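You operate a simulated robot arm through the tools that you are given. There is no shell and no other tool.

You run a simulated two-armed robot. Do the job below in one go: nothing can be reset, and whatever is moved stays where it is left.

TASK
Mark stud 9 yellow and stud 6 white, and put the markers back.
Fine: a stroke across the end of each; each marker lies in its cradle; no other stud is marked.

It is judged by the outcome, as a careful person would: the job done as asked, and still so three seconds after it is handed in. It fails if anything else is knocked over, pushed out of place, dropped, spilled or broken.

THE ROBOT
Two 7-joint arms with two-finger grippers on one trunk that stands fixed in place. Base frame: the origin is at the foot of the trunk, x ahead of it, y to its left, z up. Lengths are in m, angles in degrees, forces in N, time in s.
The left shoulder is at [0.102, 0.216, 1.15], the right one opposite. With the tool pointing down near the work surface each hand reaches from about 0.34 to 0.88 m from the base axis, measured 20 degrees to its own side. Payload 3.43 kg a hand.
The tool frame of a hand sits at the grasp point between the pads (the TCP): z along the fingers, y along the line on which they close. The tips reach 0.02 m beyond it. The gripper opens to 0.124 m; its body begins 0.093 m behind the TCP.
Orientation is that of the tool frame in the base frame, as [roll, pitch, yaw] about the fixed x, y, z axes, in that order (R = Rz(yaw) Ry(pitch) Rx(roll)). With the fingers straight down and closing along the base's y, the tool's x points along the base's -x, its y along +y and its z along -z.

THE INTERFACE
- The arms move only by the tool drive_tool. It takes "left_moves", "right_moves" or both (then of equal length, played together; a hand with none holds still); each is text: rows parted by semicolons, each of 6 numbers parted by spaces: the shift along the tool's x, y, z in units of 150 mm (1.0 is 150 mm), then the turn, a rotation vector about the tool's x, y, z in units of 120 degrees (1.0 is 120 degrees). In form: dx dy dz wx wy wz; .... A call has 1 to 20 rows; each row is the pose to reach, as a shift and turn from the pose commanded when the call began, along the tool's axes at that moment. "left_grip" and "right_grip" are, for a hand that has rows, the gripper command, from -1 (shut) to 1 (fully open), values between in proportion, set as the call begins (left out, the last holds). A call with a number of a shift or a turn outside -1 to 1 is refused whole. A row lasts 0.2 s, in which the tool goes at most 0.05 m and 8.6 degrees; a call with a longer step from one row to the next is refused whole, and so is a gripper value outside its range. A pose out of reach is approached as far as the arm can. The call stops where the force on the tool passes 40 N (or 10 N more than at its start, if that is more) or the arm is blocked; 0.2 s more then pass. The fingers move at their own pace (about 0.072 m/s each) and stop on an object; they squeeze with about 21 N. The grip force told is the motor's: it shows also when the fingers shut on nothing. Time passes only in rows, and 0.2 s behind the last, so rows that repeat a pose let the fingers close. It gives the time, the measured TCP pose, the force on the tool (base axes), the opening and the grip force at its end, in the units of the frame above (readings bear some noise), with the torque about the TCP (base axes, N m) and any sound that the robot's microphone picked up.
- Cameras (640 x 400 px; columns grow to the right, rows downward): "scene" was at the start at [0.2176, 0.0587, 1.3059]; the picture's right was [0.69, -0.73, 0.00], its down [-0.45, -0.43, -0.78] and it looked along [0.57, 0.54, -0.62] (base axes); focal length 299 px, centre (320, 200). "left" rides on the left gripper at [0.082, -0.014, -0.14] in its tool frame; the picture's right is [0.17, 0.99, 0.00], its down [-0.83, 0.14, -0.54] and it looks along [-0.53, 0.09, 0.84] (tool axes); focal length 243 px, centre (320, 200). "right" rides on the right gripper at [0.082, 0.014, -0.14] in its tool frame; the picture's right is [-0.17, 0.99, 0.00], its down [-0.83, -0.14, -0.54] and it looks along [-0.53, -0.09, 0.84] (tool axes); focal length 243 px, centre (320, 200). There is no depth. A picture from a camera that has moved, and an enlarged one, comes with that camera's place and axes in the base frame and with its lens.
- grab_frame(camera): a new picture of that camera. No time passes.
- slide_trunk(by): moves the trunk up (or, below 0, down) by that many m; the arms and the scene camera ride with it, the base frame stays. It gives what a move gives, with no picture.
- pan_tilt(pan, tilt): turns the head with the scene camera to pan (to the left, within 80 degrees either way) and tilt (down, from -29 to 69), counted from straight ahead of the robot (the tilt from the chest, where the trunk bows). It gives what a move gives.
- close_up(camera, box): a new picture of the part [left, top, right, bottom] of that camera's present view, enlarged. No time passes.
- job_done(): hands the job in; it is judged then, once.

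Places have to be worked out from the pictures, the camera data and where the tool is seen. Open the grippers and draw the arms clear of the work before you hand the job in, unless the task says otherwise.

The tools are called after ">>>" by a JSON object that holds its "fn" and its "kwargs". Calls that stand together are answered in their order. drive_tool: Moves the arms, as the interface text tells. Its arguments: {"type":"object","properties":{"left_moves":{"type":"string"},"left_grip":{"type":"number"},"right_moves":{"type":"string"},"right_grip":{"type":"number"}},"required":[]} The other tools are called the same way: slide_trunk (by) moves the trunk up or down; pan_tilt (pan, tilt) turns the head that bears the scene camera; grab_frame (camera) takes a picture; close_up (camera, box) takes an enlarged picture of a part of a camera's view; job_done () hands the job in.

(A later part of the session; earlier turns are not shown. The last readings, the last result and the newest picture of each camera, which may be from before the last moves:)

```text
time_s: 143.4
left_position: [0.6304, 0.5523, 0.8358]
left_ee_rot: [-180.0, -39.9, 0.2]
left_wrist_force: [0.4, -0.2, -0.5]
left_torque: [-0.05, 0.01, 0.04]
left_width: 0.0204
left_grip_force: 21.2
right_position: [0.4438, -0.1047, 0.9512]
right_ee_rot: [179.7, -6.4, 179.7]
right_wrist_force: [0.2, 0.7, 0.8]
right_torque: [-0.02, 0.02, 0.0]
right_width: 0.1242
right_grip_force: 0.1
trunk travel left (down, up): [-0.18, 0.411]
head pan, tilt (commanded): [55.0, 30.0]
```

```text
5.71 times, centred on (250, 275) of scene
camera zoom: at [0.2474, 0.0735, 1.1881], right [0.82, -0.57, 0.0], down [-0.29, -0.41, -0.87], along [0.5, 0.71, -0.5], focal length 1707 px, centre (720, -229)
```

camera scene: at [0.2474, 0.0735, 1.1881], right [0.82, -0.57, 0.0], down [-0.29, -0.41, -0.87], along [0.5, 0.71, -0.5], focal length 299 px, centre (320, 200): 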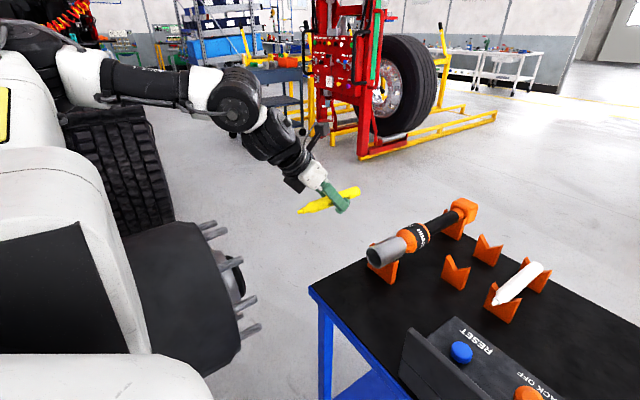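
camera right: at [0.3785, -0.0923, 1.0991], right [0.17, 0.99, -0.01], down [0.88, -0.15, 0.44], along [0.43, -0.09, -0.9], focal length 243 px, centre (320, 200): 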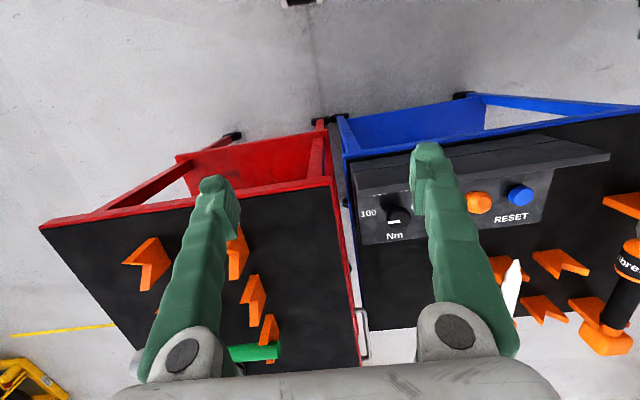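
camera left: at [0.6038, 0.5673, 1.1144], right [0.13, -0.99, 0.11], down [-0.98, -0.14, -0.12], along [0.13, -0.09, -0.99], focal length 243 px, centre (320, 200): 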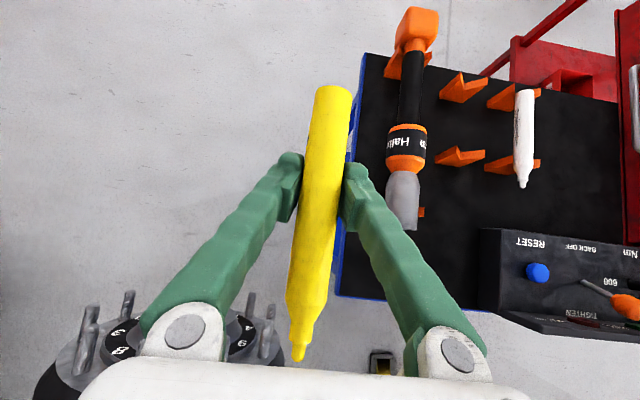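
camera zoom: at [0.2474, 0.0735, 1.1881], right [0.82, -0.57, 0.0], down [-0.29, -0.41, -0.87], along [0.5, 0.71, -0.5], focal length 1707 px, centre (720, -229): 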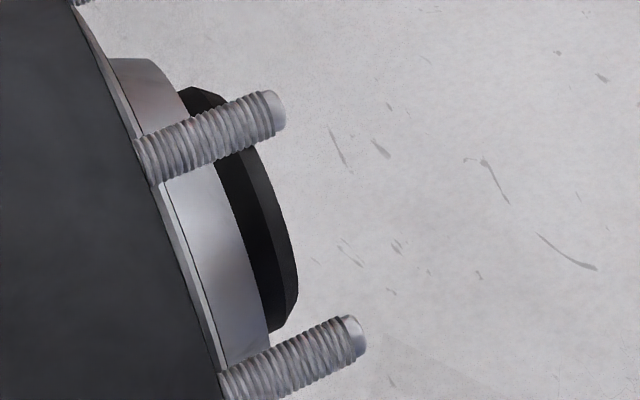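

Refined: stud 9 end ≈ (0.418, 0.592, 0.605), stud 6 end ≈ (0.418, 0.653, 0.689). Now I bring the hand upright (marker nib then points at the hub, angled up 40°) while moving to (0.56, 0.58, 0.72).

>>> {"fn": "drive_tool", "kwargs": {"left_moves": "-0.12 -0.03 0.04 0 -0.0476 0; -0.24 -0.05 0.08 0 -0.095 0; -0.37 -0.08 0.12 0 -0.143 0; -0.49 -0.11 0.17 0 -0.19 0; -0.61 -0.13 0.21 0 -0.238 0; -0.73 -0.16 0.25 0 -0.286 0; -0.855 -0.187 0.293 0 -0.333 0"}}

>>> {"fn": "grab_frame", "kwargs": {"camera": "scene"}}

>>> {"fn": "grab_frame", "kwargs": {"camera": "left"}}

```text
time_s: 145.0
left_position: [0.558, 0.5812, 0.7193]
left_ee_rot: [180.0, 0.2, 0.2]
left_wrist_force: [0.5, 0.6, -1.6]
left_torque: [0.0, 0.04, 0.0]
left_width: 0.0203
left_grip_force: 21.2
right_position: [0.4444, -0.1057, 0.9498]
right_ee_rot: [179.7, -6.3, 179.7]
right_wrist_force: [0.2, 0.3, 0.4]
right_torque: [0.0, 0.03, 0.03]
right_width: 0.1237
right_grip_force: 0.1
trunk travel left (down, up): [-0.18, 0.411]
head pan, tilt (commanded): [55.0, 30.0]
```

```text
taken
camera scene: at [0.248, 0.0737, 1.188], right [0.82, -0.57, 0.0], down [-0.29, -0.41, -0.87], along [0.5, 0.71, -0.5], focal length 299 px, centre (320, 200)
```

scene: 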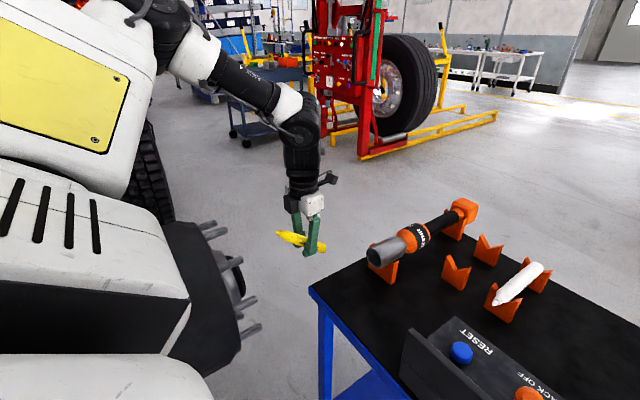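

```text
taken
camera left: at [0.6423, 0.5963, 0.8575], right [0.17, -0.99, 0.0], down [-0.83, -0.14, 0.54], along [-0.53, -0.09, -0.84], focal length 243 px, centre (320, 200)
```

left: 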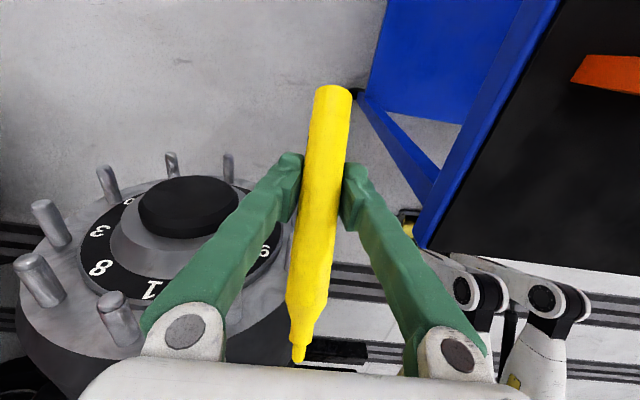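

Upright at (0.558, 0.581, 0.719) with no limit reached. I zoom in on the nib in both cameras to pin down where it is relative to the tool.

>>> {"fn": "close_up", "kwargs": {"camera": "left", "box": [240, 280, 360, 400]}}

>>> {"fn": "close_up", "kwargs": {"camera": "scene", "box": [250, 190, 350, 270]}}

```text
3.33 times, centred on (300, 340) of left
camera zoom: at [0.6423, 0.5963, 0.8575], right [0.17, -0.99, 0.0], down [-0.83, -0.14, 0.54], along [-0.53, -0.09, -0.84], focal length 809 px, centre (387, -267)
```

zoom: 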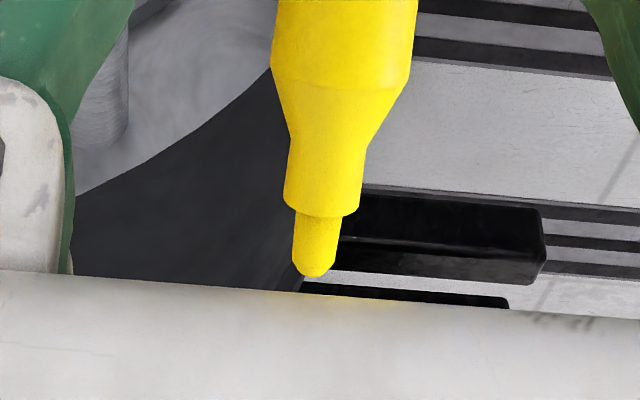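

```text
5.00 times, centred on (300, 230) of scene
camera zoom: at [0.248, 0.0737, 1.188], right [0.82, -0.57, 0.0], down [-0.29, -0.41, -0.87], along [0.5, 0.71, -0.5], focal length 1494 px, centre (420, 50)
```

zoom: 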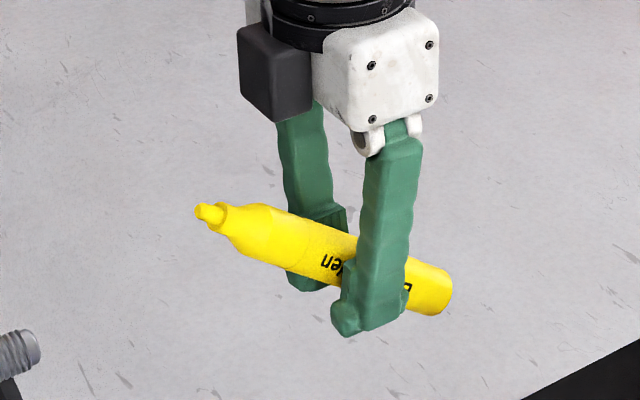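

Nib sits at TCP + (−0.076, +0.001, +0.067) with the hand upright. I descend in front of the studs, keeping the nib 6 cm off them, toward stud 9's height.

>>> {"fn": "drive_tool", "kwargs": {"left_moves": "0 -0.01 0.12 0 0 0; 0 -0.03 0.25 0 0 0; 0 -0.04 0.38 0 0 0; 0 -0.05 0.5 0 0 0; 0 -0.06 0.62 0 0 0; 0 -0.065 0.75 0 0 0"}}

>>> {"fn": "grab_frame", "kwargs": {"camera": "scene"}}

```text
time_s: 146.4
left_position: [0.5604, 0.589, 0.6067]
left_ee_rot: [180.0, -0.1, 0.0]
left_wrist_force: [0.4, -0.3, -0.6]
left_torque: [0.0, 0.03, -0.02]
left_width: 0.0204
left_grip_force: 20.9
right_position: [0.4448, -0.1048, 0.9504]
right_ee_rot: [179.7, -6.4, 179.8]
right_wrist_force: [0.3, 0.6, 0.2]
right_torque: [0.0, 0.02, 0.0]
right_width: 0.1236
right_grip_force: 0.1
trunk travel left (down, up): [-0.18, 0.411]
head pan, tilt (commanded): [55.0, 30.0]
```

```text
taken
camera scene: at [0.2478, 0.0739, 1.188], right [0.82, -0.57, 0.0], down [-0.29, -0.41, -0.87], along [0.5, 0.71, -0.5], focal length 299 px, centre (320, 200)
```

scene: 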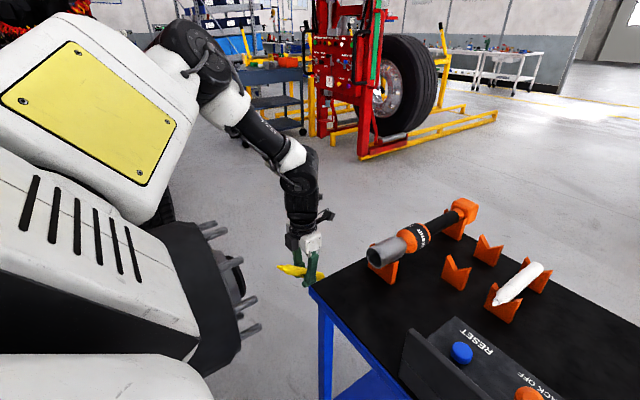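

Following well. I go down the last 69 mm so the nib is at stud 9's height, still clear in x.

>>> {"fn": "drive_tool", "kwargs": {"left_moves": "0 -0.005 0.11 0 0 0; 0 -0.01 0.22 0 0 0; 0 -0.015 0.33 0 0 0; 0 -0.015 0.44 0 0 0; 0 -0.015 0.458 0 0 0"}}

>>> {"fn": "close_up", "kwargs": {"camera": "scene", "box": [210, 230, 330, 330]}}

>>> {"fn": "grab_frame", "kwargs": {"camera": "left"}}

```text
time_s: 147.6
left_position: [0.5598, 0.5929, 0.5374]
left_ee_rot: [-180.0, 0.1, 0.2]
left_wrist_force: [0.1, 0.5, -0.6]
left_torque: [0.05, -0.01, 0.02]
left_width: 0.0203
left_grip_force: 21.0
right_position: [0.4448, -0.1054, 0.9509]
right_ee_rot: [179.8, -6.4, 179.8]
right_wrist_force: [0.2, 0.2, -0.4]
right_torque: [0.0, 0.0, 0.01]
right_width: 0.124
right_grip_force: 0.1
trunk travel left (down, up): [-0.18, 0.411]
head pan, tilt (commanded): [55.0, 30.0]
```

```text
4.00 times, centred on (270, 280) of scene
camera zoom: at [0.2472, 0.0735, 1.1882], right [0.82, -0.57, 0.0], down [-0.29, -0.41, -0.87], along [0.5, 0.71, -0.5], focal length 1195 px, centre (520, -120)
```

zoom: 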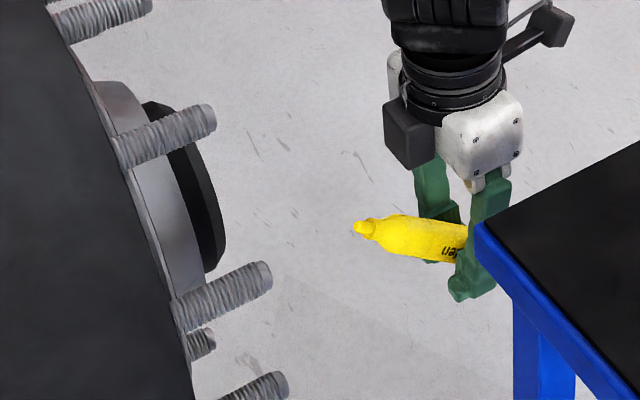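

```text
taken
camera left: at [0.6418, 0.6074, 0.6767], right [0.17, -0.99, 0.0], down [-0.83, -0.14, 0.54], along [-0.53, -0.09, -0.84], focal length 243 px, centre (320, 200)
```

left: 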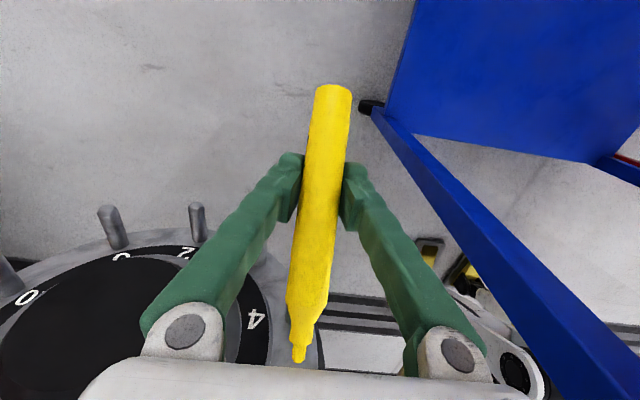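

Nib and stud 9 project consistently (nib ≈ (0.484, 0.593, 0.603), stud end ≈ (0.418, 0.592, 0.603)). I advance 50 mm toward the stud, leaving ~15 mm.

>>> {"fn": "drive_tool", "kwargs": {"left_moves": "-0.07 0.003 0 0 0 0; -0.14 0.006 0 0 0 0; -0.21 0.009 0 0 0 0; -0.28 0.011 0 0 0 0; -0.333 0.013 0 0 0 0"}}

>>> {"fn": "close_up", "kwargs": {"camera": "scene", "box": [220, 250, 300, 320]}}

>>> {"fn": "close_up", "kwargs": {"camera": "left", "box": [220, 280, 380, 400]}}

```text
time_s: 148.8
left_position: [0.5092, 0.5909, 0.5388]
left_ee_rot: [-180.0, 0.0, 0.1]
left_wrist_force: [-0.3, -0.3, -0.3]
left_torque: [-0.02, 0.0, -0.02]
left_width: 0.0199
left_grip_force: 20.5
right_position: [0.4443, -0.1053, 0.952]
right_ee_rot: [179.7, -6.3, 179.7]
right_wrist_force: [0.9, 0.0, -0.3]
right_torque: [-0.02, 0.0, -0.02]
right_width: 0.1241
right_grip_force: 0.1
trunk travel left (down, up): [-0.18, 0.411]
head pan, tilt (commanded): [55.0, 30.0]
```

```text
5.71 times, centred on (260, 285) of scene
camera zoom: at [0.2473, 0.0736, 1.1882], right [0.82, -0.57, 0.0], down [-0.29, -0.41, -0.87], along [0.5, 0.71, -0.5], focal length 1707 px, centre (663, -286)
```

zoom: 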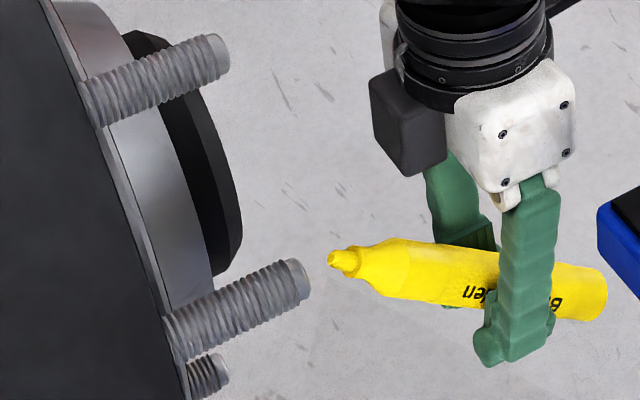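

```text
3.33 times, centred on (300, 340) of left
camera zoom: at [0.5926, 0.6054, 0.6775], right [0.17, -0.99, 0.0], down [-0.83, -0.14, 0.54], along [-0.53, -0.09, -0.84], focal length 809 px, centre (387, -267)
```

zoom: 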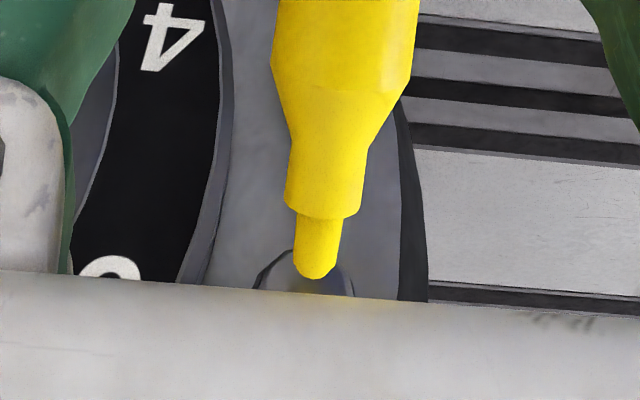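

In the hand view the nib is centred over the round end of stud 9 (radius ≈ 9 mm). I lower 2 mm and creep to about 4 mm from contact.

>>> {"fn": "drive_tool", "kwargs": {"left_moves": "-0.03 0 0.006 0 0 0; -0.06 0 0.013 0 0 0; -0.08 0 0.013 0 0 0"}}

>>> {"fn": "close_up", "kwargs": {"camera": "scene", "box": [235, 260, 285, 300]}}

>>> {"fn": "close_up", "kwargs": {"camera": "left", "box": [250, 310, 350, 380]}}

```text
time_s: 149.6
left_position: [0.4982, 0.5913, 0.5378]
left_ee_rot: [-179.9, -0.1, 0.1]
left_wrist_force: [2.8, 0.5, -1.5]
left_torque: [-0.04, 0.13, -0.03]
left_width: 0.0201
left_grip_force: 21.5
right_position: [0.4456, -0.106, 0.9498]
right_ee_rot: [179.7, -6.4, 179.6]
right_wrist_force: [-0.4, 0.7, -0.8]
right_torque: [0.01, -0.01, 0.01]
right_width: 0.1241
right_grip_force: 0.0
trunk travel left (down, up): [-0.18, 0.411]
head pan, tilt (commanded): [55.0, 30.0]
```

```text
10.00 times, centred on (260, 280) of scene
camera zoom: at [0.2475, 0.0737, 1.1881], right [0.82, -0.57, 0.0], down [-0.29, -0.41, -0.87], along [0.5, 0.71, -0.5], focal length 2987 px, centre (920, -600)
```

zoom: 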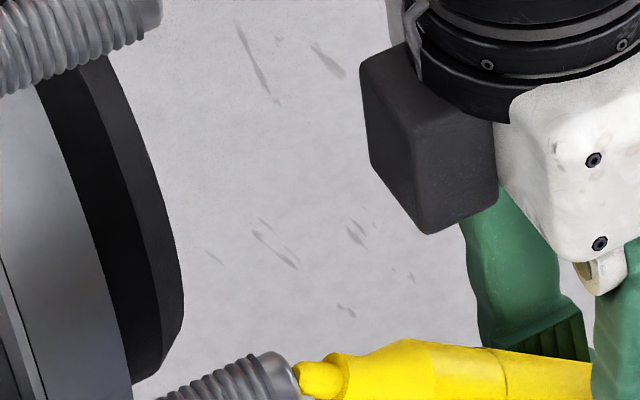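

```text
5.71 times, centred on (300, 345) of left
camera zoom: at [0.5806, 0.6062, 0.6757], right [0.17, -0.99, 0.0], down [-0.83, -0.14, 0.54], along [-0.53, -0.09, -0.84], focal length 1386 px, centre (434, -629)
```

zoom: 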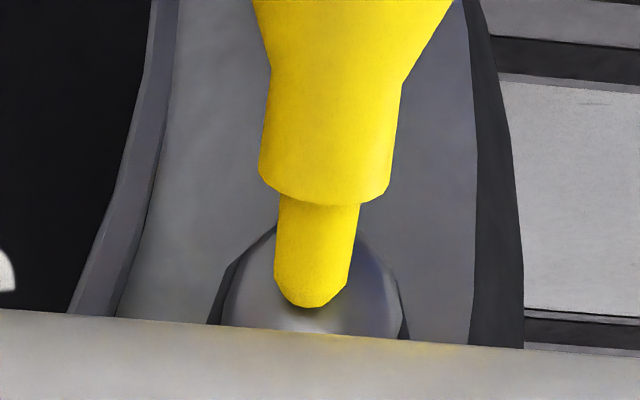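

Light contact: +2.8 N in x, nib near the centre of stud 9's end. I now draw a stroke sideways across the end (±8 mm in y), pressing slightly more toward the edges.

>>> {"fn": "drive_tool", "kwargs": {"left_moves": "-0.004 0 0 0 0 0; -0.005 -0.0133 0 0 0 0; -0.007 -0.0267 0 0 0 0; -0.010 -0.04 0 0 0 0; -0.013 -0.0533 0 0 0 0; -0.010 -0.04 0 0 0 0; -0.007 -0.0267 0 0 0 0; -0.005 -0.0133 0 0 0 0; -0.004 0 0 0 0 0; -0.005 0.0133 0 0 0 0; -0.007 0.0267 0 0 0 0; -0.010 0.04 0 0 0 0; -0.013 0.0533 0 0 0 0; -0.010 0.04 0 0 0 0; -0.007 0.0267 0 0 0 0; -0.005 0.0133 0 0 0 0; -0.004 0 0 0 0 0"}}

>>> {"fn": "close_up", "kwargs": {"camera": "scene", "box": [235, 270, 285, 310]}}

>>> {"fn": "close_up", "kwargs": {"camera": "left", "box": [250, 310, 350, 380]}}

```text
time_s: 153.2
left_position: [0.4981, 0.5907, 0.5369]
left_ee_rot: [179.9, 0.0, 0.3]
left_wrist_force: [-0.1, 0.0, -0.6]
left_torque: [0.0, -0.02, -0.01]
left_width: 0.0192
left_grip_force: 21.0
right_position: [0.4454, -0.1052, 0.9511]
right_ee_rot: [179.6, -6.4, 179.7]
right_wrist_force: [-0.2, -0.7, -0.6]
right_torque: [0.02, -0.01, 0.0]
right_width: 0.1238
right_grip_force: 0.1
trunk travel left (down, up): [-0.18, 0.411]
head pan, tilt (commanded): [55.0, 30.0]
```

```text
10.00 times, centred on (260, 290) of scene
camera zoom: at [0.2473, 0.0736, 1.1882], right [0.82, -0.57, 0.0], down [-0.29, -0.41, -0.87], along [0.5, 0.71, -0.5], focal length 2987 px, centre (920, -700)
```

zoom: 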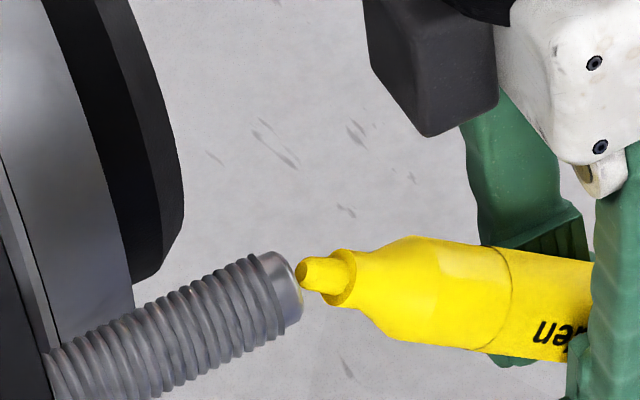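

```text
5.71 times, centred on (300, 345) of left
camera zoom: at [0.58, 0.605, 0.676], right [0.17, -0.99, 0.0], down [-0.83, -0.14, 0.54], along [-0.53, -0.09, -0.84], focal length 1386 px, centre (434, -629)
```

zoom: 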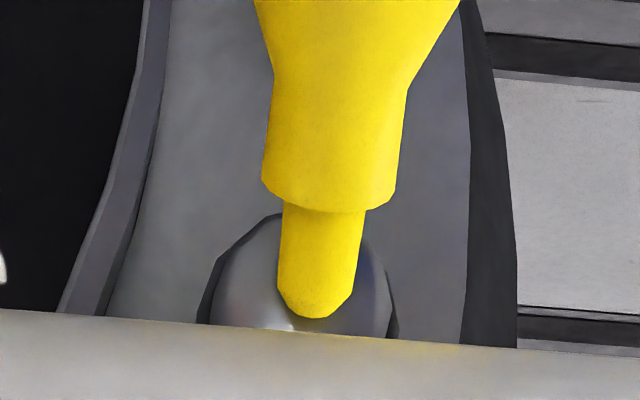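

The contact has now relaxed to zero (marker slipped a little in the grip). I back off and shift so the hand camera can see the end of stud 9 and check for the mark.

>>> {"fn": "drive_tool", "kwargs": {"left_moves": "0.1 0 0 0 0 0; 0.25 0 0 0 0 0; 0.4 0 0 0 0 0; 0.4 -0.1 -0.15 0 0 0; 0.4 -0.2 -0.35 0 0 0; 0.4 -0.3 -0.55 0 0 0; 0.4 -0.37 -0.68 0 0 0"}}

>>> {"fn": "grab_frame", "kwargs": {"camera": "left"}}

>>> {"fn": "close_up", "kwargs": {"camera": "left", "box": [260, 220, 400, 340]}}

```text
time_s: 154.8
left_position: [0.5576, 0.6484, 0.6383]
left_ee_rot: [-180.0, 0.1, 0.2]
left_wrist_force: [-0.1, -0.5, -0.2]
left_torque: [0.0, -0.01, 0.04]
left_width: 0.0194
left_grip_force: 21.0
right_position: [0.4452, -0.1065, 0.9509]
right_ee_rot: [179.8, -6.2, 179.7]
right_wrist_force: [0.3, 0.4, 0.2]
right_torque: [0.02, 0.02, -0.01]
right_width: 0.1239
right_grip_force: 0.1
trunk travel left (down, up): [-0.18, 0.411]
head pan, tilt (commanded): [55.0, 30.0]
```

```text
taken
camera left: at [0.6401, 0.6627, 0.7777], right [0.17, -0.99, 0.0], down [-0.83, -0.14, 0.54], along [-0.53, -0.09, -0.84], focal length 243 px, centre (320, 200)
```

left: 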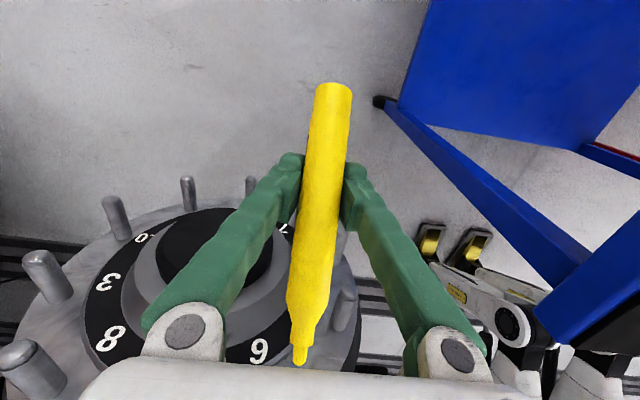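

```text
3.33 times, centred on (330, 280) of left
camera zoom: at [0.6401, 0.6627, 0.7777], right [0.17, -0.99, 0.0], down [-0.83, -0.14, 0.54], along [-0.53, -0.09, -0.84], focal length 809 px, centre (287, -67)
```

zoom: 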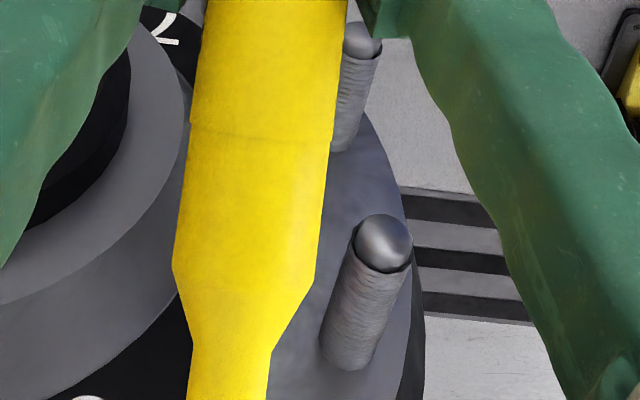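

Stud 9 is in view at (350, 292); I zoom in further on its end.

>>> {"fn": "close_up", "kwargs": {"camera": "left", "box": [330, 275, 370, 305]}}

>>> {"fn": "close_up", "kwargs": {"camera": "left", "box": [270, 310, 330, 380]}}

```text
13.33 times, centred on (350, 290) of left
camera zoom: at [0.6401, 0.6627, 0.7777], right [0.17, -0.99, 0.0], down [-0.83, -0.14, 0.54], along [-0.53, -0.09, -0.84], focal length 3235 px, centre (-80, -1000)
```

zoom: 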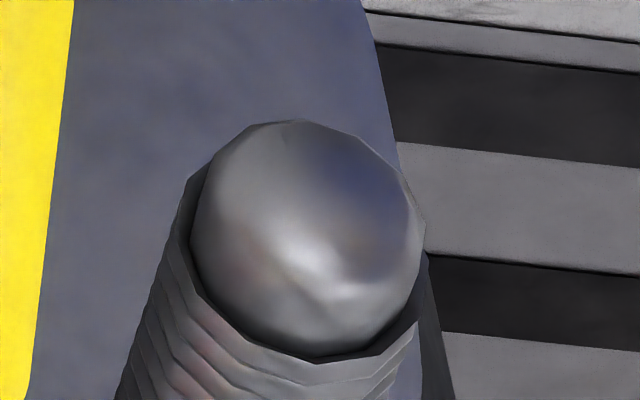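

```text
5.71 times, centred on (300, 345) of left
camera zoom: at [0.6401, 0.6627, 0.7777], right [0.17, -0.99, 0.0], down [-0.83, -0.14, 0.54], along [-0.53, -0.09, -0.84], focal length 1386 px, centre (434, -629)
```

zoom: 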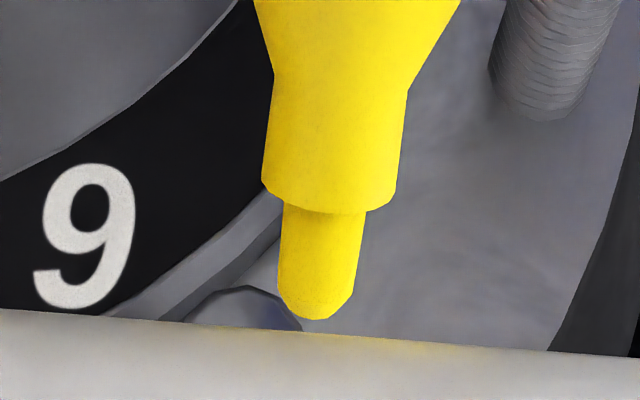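

No ink yet — the marker swivelled slightly in the grip instead of pressing. I'll tilt the hand 15° so the nib meets the stud more squarely, and then stroke upward with firmer pressure. First I go to a pre-contact pose a bit below stud 9's centre.

>>> {"fn": "drive_tool", "kwargs": {"left_moves": "0 0.06 0.05 0 0.03 0; 0 0.13 0.13 0 0.06 0; 0 0.2 0.23 0 0.09 0; 0 0.27 0.35 0 0.125 0; 0 0.33 0.47 0 0.125 0; 0 0.371 0.585 0 0.125 0; -0.1 0.371 0.585 0 0.125 0; -0.17 0.371 0.585 0 0.125 0"}}

>>> {"fn": "close_up", "kwargs": {"camera": "scene", "box": [235, 260, 295, 310]}}

>>> {"fn": "close_up", "kwargs": {"camera": "left", "box": [250, 310, 350, 380]}}

```text
time_s: 156.6
left_position: [0.5315, 0.5902, 0.5502]
left_ee_rot: [179.9, -15.0, 0.3]
left_wrist_force: [0.6, 0.5, -0.5]
left_torque: [-0.01, 0.01, 0.02]
left_width: 0.0191
left_grip_force: 20.9
right_position: [0.4439, -0.1055, 0.9505]
right_ee_rot: [179.7, -6.3, 179.7]
right_wrist_force: [0.5, -0.5, -0.1]
right_torque: [-0.01, 0.0, 0.02]
right_width: 0.124
right_grip_force: 0.1
trunk travel left (down, up): [-0.18, 0.411]
head pan, tilt (commanded): [55.0, 30.0]
```

```text
8.00 times, centred on (265, 285) of scene
camera zoom: at [0.2475, 0.0738, 1.1881], right [0.82, -0.57, 0.0], down [-0.29, -0.41, -0.87], along [0.5, 0.71, -0.5], focal length 2390 px, centre (760, -480)
```

zoom: 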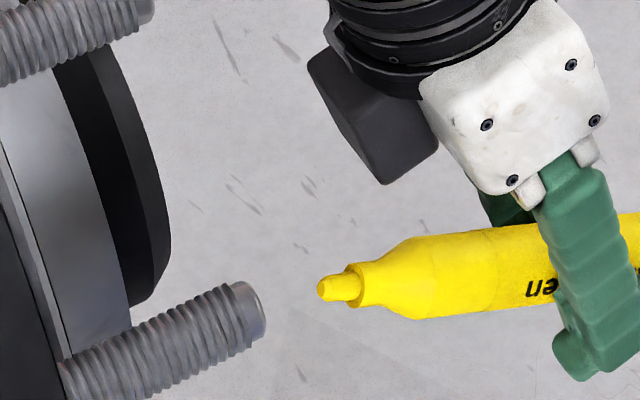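

```text
5.71 times, centred on (300, 345) of left
camera zoom: at [0.5752, 0.605, 0.7057], right [0.16, -0.99, 0.04], down [-0.94, -0.14, 0.31], along [-0.3, -0.09, -0.95], focal length 1386 px, centre (434, -629)
```

zoom: 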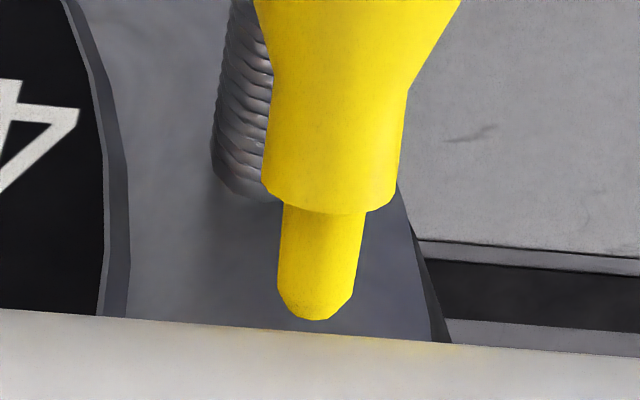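

In the scene view nib and stud 9 are now at matching height. I lower 5 mm, then press gently onto the lower part of the end and read the force.

>>> {"fn": "drive_tool", "kwargs": {"left_moves": "-0.008 -0.01 0.03 0 0 0; -0.053 -0.01 0.0182 0 0 0; -0.0982 -0.01 0.0061 0 0 0; -0.124 -0.01 -0.0008 0 0 0; -0.137 -0.01 -0.0043 0 0 0"}}

>>> {"fn": "close_up", "kwargs": {"camera": "scene", "box": [235, 260, 295, 310]}}

```text
time_s: 157.8
left_position: [0.5106, 0.593, 0.5454]
left_ee_rot: [-180.0, -14.9, 0.1]
left_wrist_force: [0.0, 0.1, -0.6]
left_torque: [-0.02, 0.0, 0.02]
left_width: 0.0189
left_grip_force: 21.2
right_position: [0.4443, -0.1068, 0.951]
right_ee_rot: [179.8, -6.5, 179.7]
right_wrist_force: [-0.2, 0.8, -0.2]
right_torque: [-0.03, -0.05, 0.02]
right_width: 0.1239
right_grip_force: 0.0
trunk travel left (down, up): [-0.18, 0.411]
head pan, tilt (commanded): [55.0, 30.0]
```

```text
8.00 times, centred on (265, 285) of scene
camera zoom: at [0.2474, 0.0737, 1.1882], right [0.82, -0.57, 0.0], down [-0.29, -0.41, -0.87], along [0.5, 0.71, -0.5], focal length 2390 px, centre (760, -480)
```

zoom: 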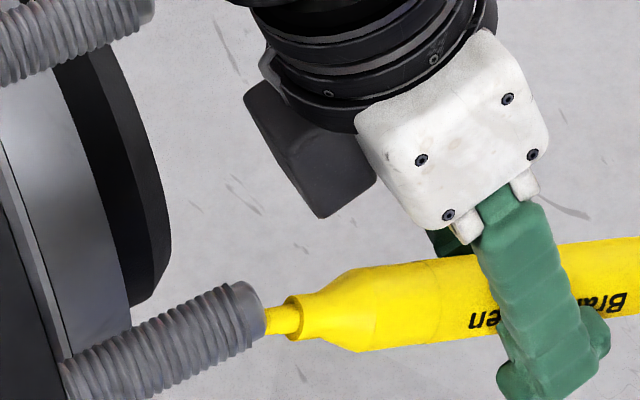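

The nib seems at the lower edge of the end, force still ~0. I press 2 mm further.

>>> {"fn": "drive_tool", "kwargs": {"left_moves": "-0.0064 0 -0.0017 0 0 0; -0.0129 0 -0.0035 0 0 0"}}

>>> {"fn": "close_up", "kwargs": {"camera": "scene", "box": [245, 270, 285, 300]}}

```text
time_s: 158.4
left_position: [0.5095, 0.5933, 0.5465]
left_ee_rot: [180.0, -14.8, 0.0]
left_wrist_force: [0.4, 0.7, -0.1]
left_torque: [0.04, 0.01, -0.01]
left_width: 0.0189
left_grip_force: 20.9
right_position: [0.4453, -0.1059, 0.9503]
right_ee_rot: [179.7, -6.4, 179.6]
right_wrist_force: [-0.4, 0.1, 0.8]
right_torque: [0.0, 0.04, 0.0]
right_width: 0.124
right_grip_force: 0.0
trunk travel left (down, up): [-0.18, 0.411]
head pan, tilt (commanded): [55.0, 30.0]
```

```text
13.33 times, centred on (265, 285) of scene
camera zoom: at [0.2474, 0.0736, 1.1882], right [0.82, -0.57, 0.0], down [-0.29, -0.41, -0.87], along [0.5, 0.71, -0.5], focal length 3983 px, centre (1053, -933)
```

zoom: 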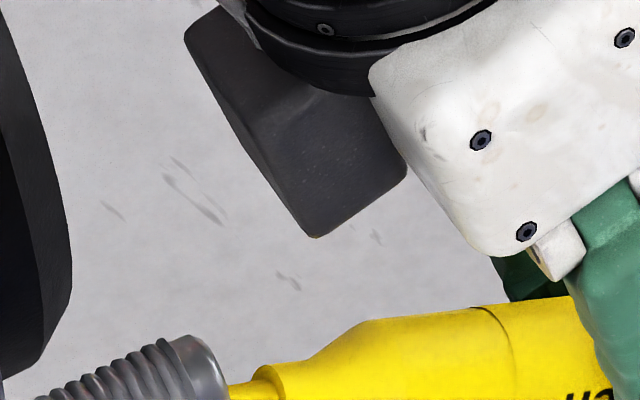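

I re-aim the close-up lower to see the nib and stud end.

>>> {"fn": "close_up", "kwargs": {"camera": "scene", "box": [245, 282, 285, 312]}}

>>> {"fn": "close_up", "kwargs": {"camera": "left", "box": [250, 310, 350, 380]}}

```text
13.33 times, centred on (265, 297) of scene
camera zoom: at [0.2474, 0.0736, 1.1882], right [0.82, -0.57, 0.0], down [-0.29, -0.41, -0.87], along [0.5, 0.71, -0.5], focal length 3983 px, centre (1053, -1093)
```

zoom: 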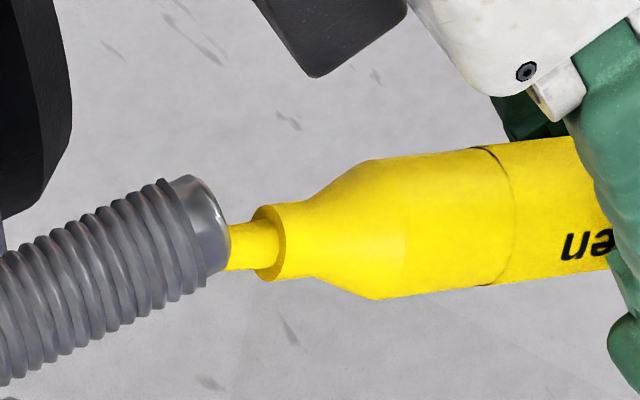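

```text
5.71 times, centred on (300, 345) of left
camera zoom: at [0.553, 0.6071, 0.7012], right [0.16, -0.99, 0.04], down [-0.94, -0.14, 0.31], along [-0.3, -0.09, -0.95], focal length 1386 px, centre (434, -629)
```

zoom: 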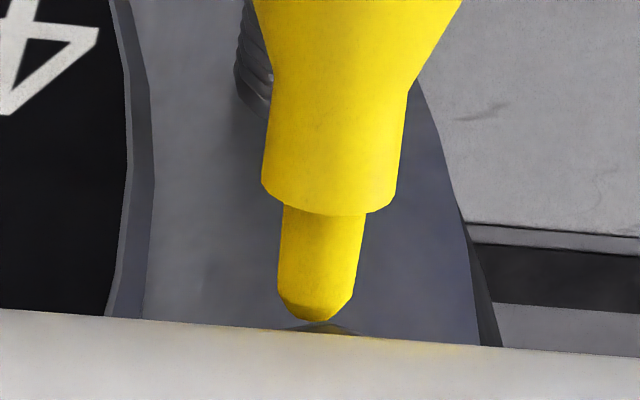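

The nib is at the stud end but force is still ~0. I press another 2 mm.

>>> {"fn": "drive_tool", "kwargs": {"left_moves": "-0.0064 0 -0.0017 0 0 0; -0.0129 0 -0.0035 0 0 0"}}

```text
time_s: 159.0
left_position: [0.5076, 0.5924, 0.546]
left_ee_rot: [-179.9, -15.0, 0.0]
left_wrist_force: [-0.8, 0.3, -0.2]
left_torque: [0.0, 0.03, 0.0]
left_width: 0.0189
left_grip_force: 21.4
right_position: [0.4453, -0.106, 0.9505]
right_ee_rot: [179.8, -6.4, 179.7]
right_wrist_force: [-1.0, 0.0, 0.0]
right_torque: [-0.01, 0.03, -0.01]
right_width: 0.1241
right_grip_force: 0.0
trunk travel left (down, up): [-0.18, 0.411]
head pan, tilt (commanded): [55.0, 30.0]
```

Still no force, though the nib should be past the end plane. I look again from both cameras.

>>> {"fn": "close_up", "kwargs": {"camera": "scene", "box": [245, 282, 285, 312]}}

>>> {"fn": "close_up", "kwargs": {"camera": "left", "box": [270, 325, 330, 375]}}

```text
13.33 times, centred on (265, 297) of scene
camera zoom: at [0.2473, 0.0736, 1.1882], right [0.82, -0.57, 0.0], down [-0.29, -0.41, -0.87], along [0.5, 0.71, -0.5], focal length 3983 px, centre (1053, -1093)
```

zoom: 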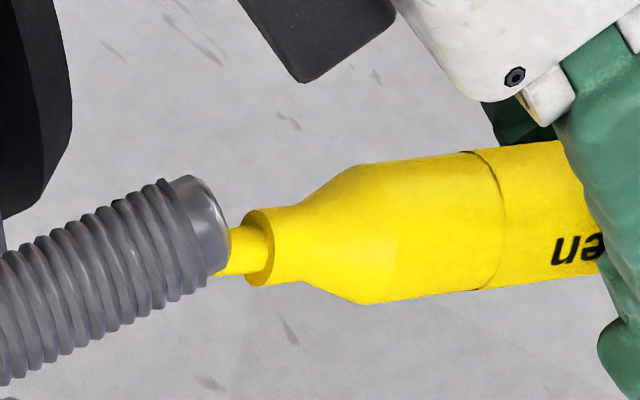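

```text
8.00 times, centred on (300, 350) of left
camera zoom: at [0.5506, 0.6069, 0.7016], right [0.16, -0.99, 0.04], down [-0.94, -0.14, 0.31], along [-0.3, -0.09, -0.95], focal length 1941 px, centre (480, -1000)
```

zoom: 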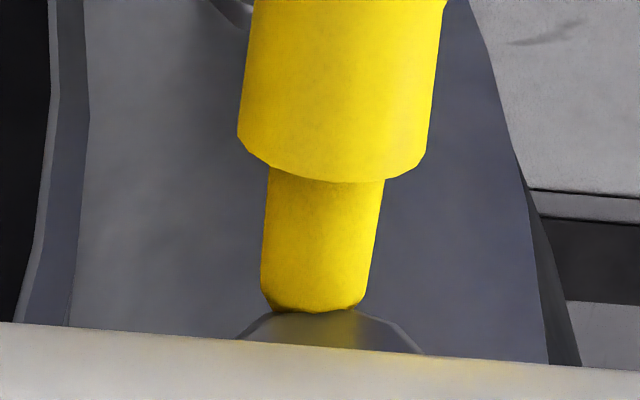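

The hand view shows the nib slipping just under the stud's lower rim: stud 9's axis is really at z≈0.607 (about 12 mm above the nib). I back off, raise 7 mm, and approach again to land on the lower part of the end face.

>>> {"fn": "drive_tool", "kwargs": {"left_moves": "0.04 0 0.0107 0 0 0; 0.08 0 0.0214 0 0 0; 0.092 0 -0.0237 0 0 0; 0.078 0 -0.0275 0 0 0; 0.0636 0 -0.0313 0 0 0; 0.0507 0 -0.0347 0 0 0"}}

>>> {"fn": "close_up", "kwargs": {"camera": "left", "box": [270, 325, 330, 375]}}

>>> {"fn": "close_up", "kwargs": {"camera": "scene", "box": [245, 282, 285, 312]}}

```text
time_s: 160.4
left_position: [0.5135, 0.5903, 0.5529]
left_ee_rot: [179.8, -14.9, 0.1]
left_wrist_force: [0.2, 0.3, -0.9]
left_torque: [-0.01, -0.01, -0.02]
left_width: 0.0186
left_grip_force: 21.1
right_position: [0.4432, -0.1055, 0.9514]
right_ee_rot: [179.7, -6.4, 179.7]
right_wrist_force: [-0.4, 1.2, -0.5]
right_torque: [-0.01, 0.0, -0.02]
right_width: 0.1237
right_grip_force: 0.1
trunk travel left (down, up): [-0.18, 0.411]
head pan, tilt (commanded): [55.0, 30.0]
```

```text
8.00 times, centred on (300, 350) of left
camera zoom: at [0.5568, 0.6058, 0.7089], right [0.16, -0.99, 0.04], down [-0.94, -0.14, 0.31], along [-0.3, -0.09, -0.95], focal length 1941 px, centre (480, -1000)
```

zoom: 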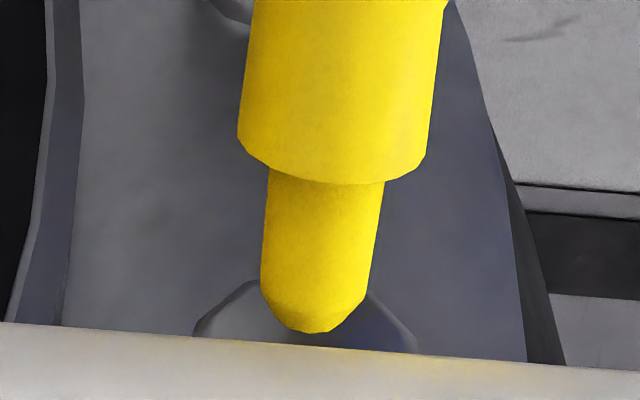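

```text
13.33 times, centred on (265, 297) of scene
camera zoom: at [0.2474, 0.0737, 1.1881], right [0.82, -0.57, 0.0], down [-0.29, -0.41, -0.87], along [0.5, 0.71, -0.5], focal length 3983 px, centre (1053, -1093)
```

zoom: 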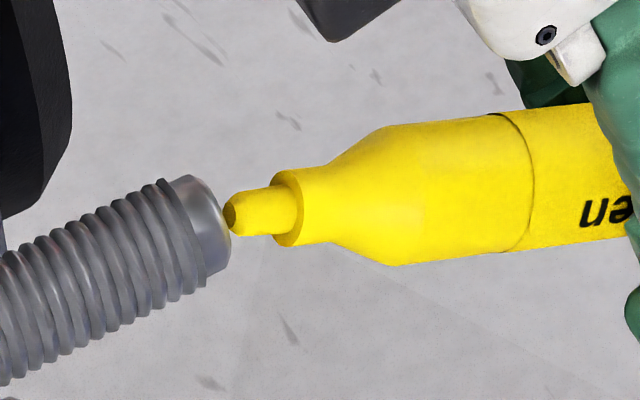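

Now the nib is in front of the lower half of the end face. I press forward in 1.5 mm steps and read the force.

>>> {"fn": "drive_tool", "kwargs": {"left_moves": "-0.005 0 -0.0013 0 0 0; -0.0097 0 -0.0026 0 0 0"}}

>>> {"fn": "drive_tool", "kwargs": {"left_moves": "-0.005 0 -0.0013 0 0 0; -0.0097 0 -0.0026 0 0 0"}}

```text
time_s: 161.0
left_position: [0.5111, 0.5909, 0.5516]
left_ee_rot: [180.0, -15.0, 0.1]
left_wrist_force: [0.5, -0.2, -0.3]
left_torque: [0.02, -0.01, 0.01]
left_width: 0.0186
left_grip_force: 20.9
right_position: [0.4444, -0.1055, 0.9508]
right_ee_rot: [179.8, -6.4, 179.7]
right_wrist_force: [-0.6, -0.1, -0.5]
right_torque: [0.01, -0.02, 0.01]
right_width: 0.1239
right_grip_force: 0.1
trunk travel left (down, up): [-0.18, 0.411]
head pan, tilt (commanded): [55.0, 30.0]
```

```text
time_s: 161.6
left_position: [0.5097, 0.5919, 0.553]
left_ee_rot: [-179.9, -14.9, 0.2]
left_wrist_force: [1.0, -0.2, -0.5]
left_torque: [0.01, -0.01, 0.01]
left_width: 0.0187
left_grip_force: 21.2
right_position: [0.4449, -0.106, 0.9512]
right_ee_rot: [179.8, -6.4, 179.6]
right_wrist_force: [0.0, 0.0, 0.1]
right_torque: [0.0, -0.02, 0.01]
right_width: 0.1243
right_grip_force: 0.0
trunk travel left (down, up): [-0.18, 0.411]
head pan, tilt (commanded): [55.0, 30.0]
```

Perhaps just touching (1.0 N). I press another 1.5 mm.

>>> {"fn": "drive_tool", "kwargs": {"left_moves": "-0.005 0 -0.0013 0 0 0; -0.0097 0 -0.0026 0 0 0"}}

>>> {"fn": "drive_tool", "kwargs": {"left_moves": "-0.005 0 -0.0013 0 0 0; -0.0097 0 -0.0026 0 0 0"}}

>>> {"fn": "close_up", "kwargs": {"camera": "left", "box": [270, 325, 330, 375]}}

>>> {"fn": "close_up", "kwargs": {"camera": "scene", "box": [245, 282, 285, 312]}}

```text
time_s: 162.2
left_position: [0.5098, 0.5921, 0.5523]
left_ee_rot: [180.0, -15.0, 0.1]
left_wrist_force: [4.5, 0.0, -4.3]
left_torque: [0.02, -0.07, 0.01]
left_width: 0.0185
left_grip_force: 20.4
right_position: [0.4451, -0.1051, 0.9502]
right_ee_rot: [179.7, -6.4, 179.7]
right_wrist_force: [0.7, 0.3, -0.5]
right_torque: [-0.01, 0.02, 0.0]
right_width: 0.1239
right_grip_force: 0.1
trunk travel left (down, up): [-0.18, 0.411]
head pan, tilt (commanded): [55.0, 30.0]
```

```text
time_s: 162.8
left_position: [0.5083, 0.5925, 0.5525]
left_ee_rot: [-180.0, -15.0, 0.1]
left_wrist_force: [8.6, 0.4, -4.4]
left_torque: [0.0, 0.14, 0.02]
left_width: 0.016
left_grip_force: 20.9
right_position: [0.4463, -0.1053, 0.9509]
right_ee_rot: [179.7, -6.4, 179.8]
right_wrist_force: [0.1, 0.5, -0.6]
right_torque: [0.0, -0.01, 0.02]
right_width: 0.1243
right_grip_force: 0.1
trunk travel left (down, up): [-0.18, 0.411]
head pan, tilt (commanded): [55.0, 30.0]
```

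```text
8.00 times, centred on (300, 350) of left
camera zoom: at [0.552, 0.6068, 0.7082], right [0.16, -0.99, 0.04], down [-0.94, -0.14, 0.31], along [-0.3, -0.09, -0.95], focal length 1941 px, centre (480, -1000)
```

zoom: 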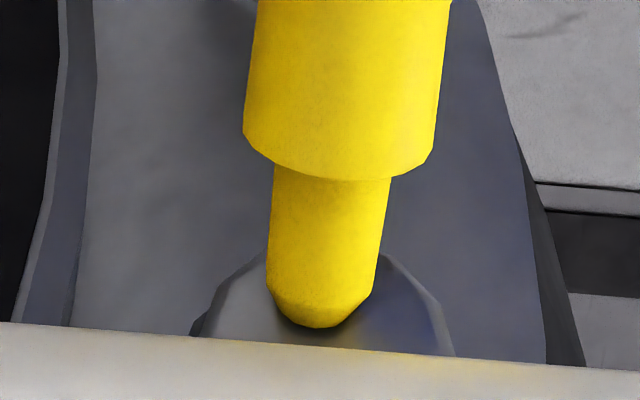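

```text
13.33 times, centred on (265, 297) of scene
camera zoom: at [0.2482, 0.0739, 1.188], right [0.82, -0.57, 0.0], down [-0.29, -0.41, -0.87], along [0.5, 0.71, -0.5], focal length 3983 px, centre (1053, -1093)
```

zoom: 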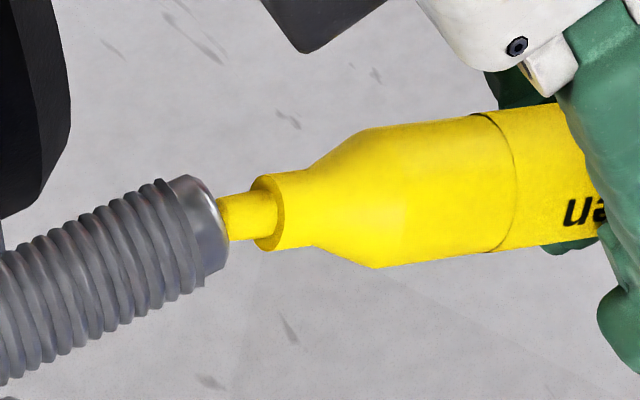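

There is now real contact (8.6 N), but the grip width shrank to 16 mm, so the marker is shifting between the pads. I stop pressing and look at the grip.

>>> {"fn": "close_up", "kwargs": {"camera": "scene", "box": [255, 265, 335, 325]}}

>>> {"fn": "grab_frame", "kwargs": {"camera": "left"}}

```text
6.67 times, centred on (295, 295) of scene
camera zoom: at [0.2482, 0.0739, 1.188], right [0.82, -0.57, 0.0], down [-0.29, -0.41, -0.87], along [0.5, 0.71, -0.5], focal length 1992 px, centre (487, -433)
```

zoom: 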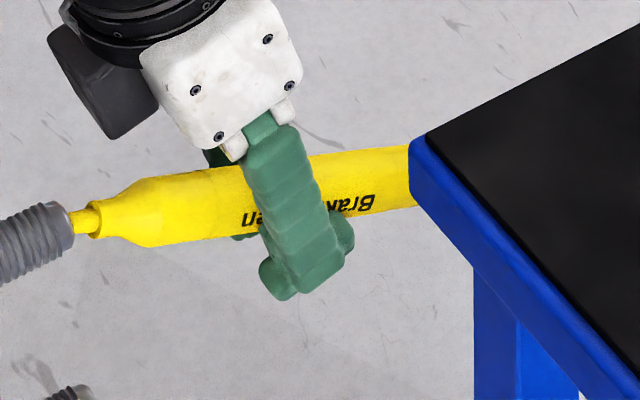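

```text
taken
camera left: at [0.552, 0.6068, 0.7082], right [0.16, -0.99, 0.04], down [-0.94, -0.14, 0.31], along [-0.3, -0.09, -0.95], focal length 243 px, centre (320, 200)
```

left: 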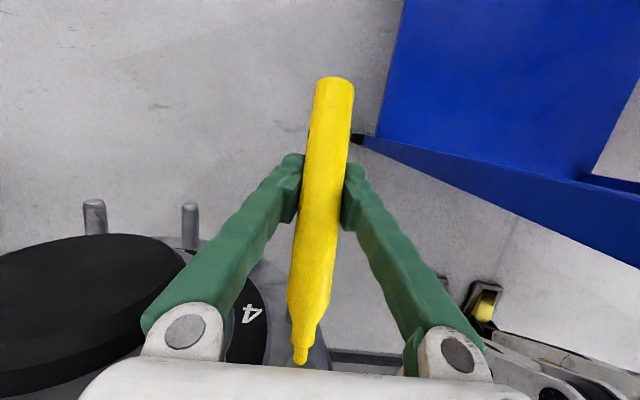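

The fingers taper, so the marker creeps toward the palm; the nib is nonetheless pressed on the lower part of the domed end now. I make the upward stroke at once, following the dome.

>>> {"fn": "drive_tool", "kwargs": {"left_moves": "0.0066 0 -0.0093 0 0 0; 0.012 0 -0.0189 0 0 0; 0.016 0 -0.0288 0 0 0; 0.0194 0 -0.039 0 0 0; 0.0209 0 -0.0496 0 0 0; 0.0216 0 -0.0598 0 0 0; 0.0209 0 -0.0703 0 0 0; 0.0197 0 -0.081 0 0 0"}}

>>> {"fn": "close_up", "kwargs": {"camera": "left", "box": [260, 315, 340, 375]}}

>>> {"fn": "close_up", "kwargs": {"camera": "scene", "box": [245, 272, 325, 322]}}

```text
time_s: 164.6
left_position: [0.5051, 0.5927, 0.5657]
left_ee_rot: [180.0, -14.8, 0.3]
left_wrist_force: [0.1, -2.1, -0.4]
left_torque: [0.01, 0.01, 0.0]
left_width: 0.0151
left_grip_force: 21.1
right_position: [0.4441, -0.1052, 0.9516]
right_ee_rot: [179.6, -6.3, 179.7]
right_wrist_force: [0.0, -0.3, 0.5]
right_torque: [0.02, 0.01, -0.04]
right_width: 0.1241
right_grip_force: 0.1
trunk travel left (down, up): [-0.18, 0.411]
head pan, tilt (commanded): [55.0, 30.0]
```

```text
6.67 times, centred on (300, 345) of left
camera zoom: at [0.5498, 0.6067, 0.72], right [0.16, -0.99, 0.04], down [-0.94, -0.14, 0.31], along [-0.3, -0.09, -0.95], focal length 1618 px, centre (453, -767)
```

zoom: 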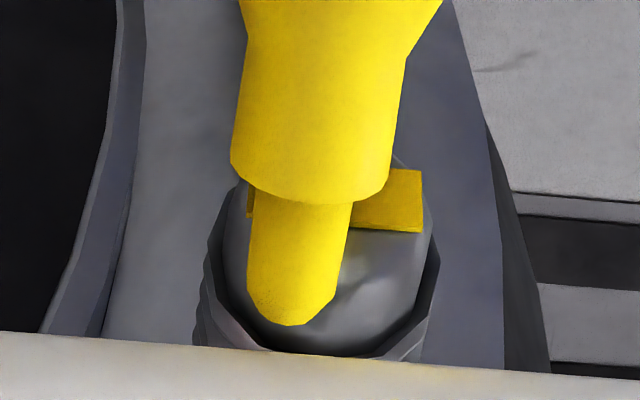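

```text
8.00 times, centred on (285, 297) of scene
camera zoom: at [0.2472, 0.0736, 1.1882], right [0.82, -0.57, 0.0], down [-0.29, -0.41, -0.87], along [0.5, 0.71, -0.5], focal length 2390 px, centre (600, -576)
```

zoom: 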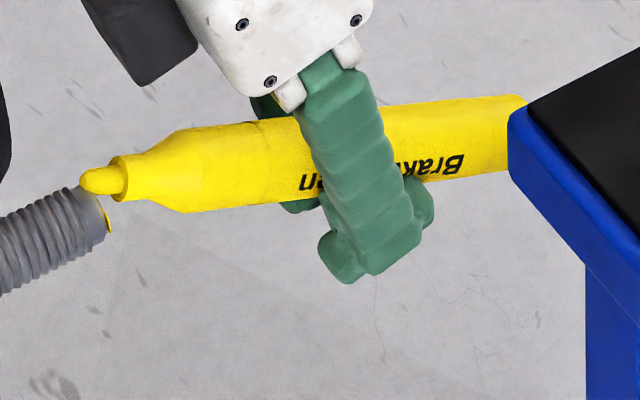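

A yellow band now lies across the end of stud 9. I retreat straight away from the hub (+x 5 cm) and check.

>>> {"fn": "drive_tool", "kwargs": {"left_moves": "0.06 0 0.017 0 0 0; 0.15 0 0.04 0 0 0; 0.24 0 0.064 0 0 0; 0.322 0 0.0863 0 0 0"}}

>>> {"fn": "grab_frame", "kwargs": {"camera": "left"}}

>>> {"fn": "close_up", "kwargs": {"camera": "left", "box": [240, 280, 380, 380]}}

>>> {"fn": "close_up", "kwargs": {"camera": "scene", "box": [255, 265, 345, 325]}}

```text
time_s: 165.6
left_position: [0.5563, 0.5914, 0.5626]
left_ee_rot: [180.0, -14.9, 0.2]
left_wrist_force: [0.1, -0.3, -0.7]
left_torque: [0.03, 0.03, 0.02]
left_width: 0.0148
left_grip_force: 21.1
right_position: [0.445, -0.1048, 0.9505]
right_ee_rot: [179.7, -6.4, 179.7]
right_wrist_force: [0.3, -0.4, -0.1]
right_torque: [0.0, 0.0, 0.01]
right_width: 0.1239
right_grip_force: 0.0
trunk travel left (down, up): [-0.18, 0.411]
head pan, tilt (commanded): [55.0, 30.0]
```

```text
taken
camera left: at [0.6009, 0.6062, 0.7192], right [0.16, -0.99, 0.04], down [-0.94, -0.14, 0.31], along [-0.3, -0.09, -0.95], focal length 243 px, centre (320, 200)
```

left: 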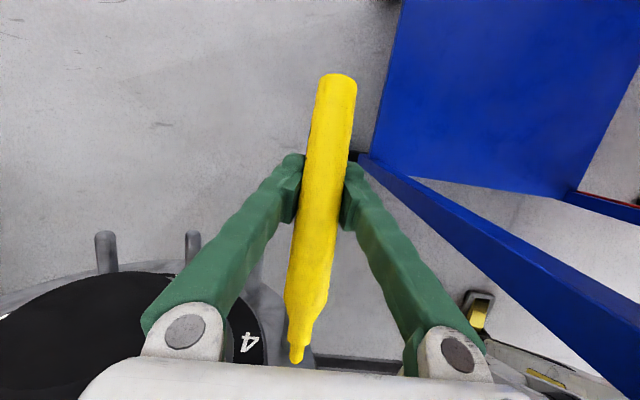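

```text
4.00 times, centred on (310, 330) of left
camera zoom: at [0.6009, 0.6062, 0.7192], right [0.16, -0.99, 0.04], down [-0.94, -0.14, 0.31], along [-0.3, -0.09, -0.95], focal length 970 px, centre (360, -320)
```

zoom: 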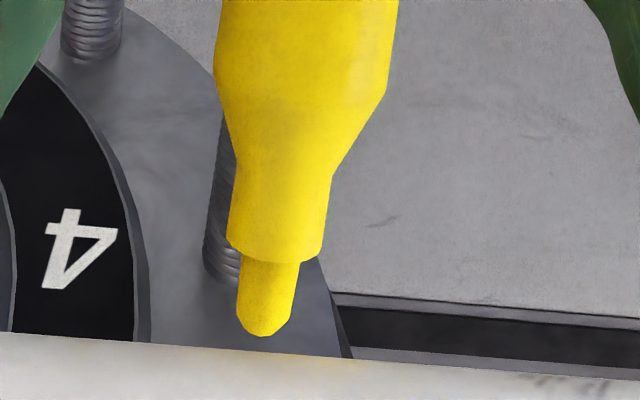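

```text
6.67 times, centred on (300, 295) of scene
camera zoom: at [0.2476, 0.0736, 1.1881], right [0.82, -0.57, 0.0], down [-0.29, -0.41, -0.87], along [0.5, 0.71, -0.5], focal length 1992 px, centre (453, -433)
```

zoom: 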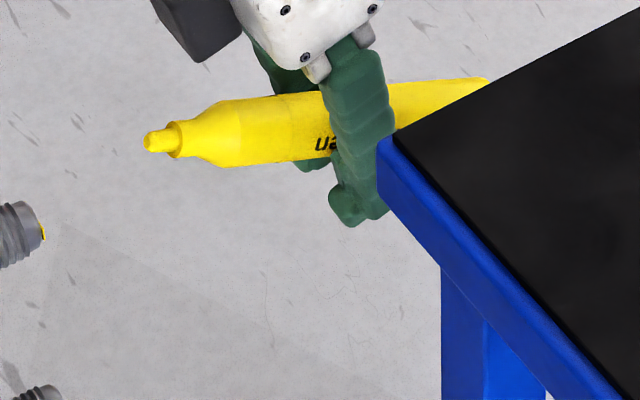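

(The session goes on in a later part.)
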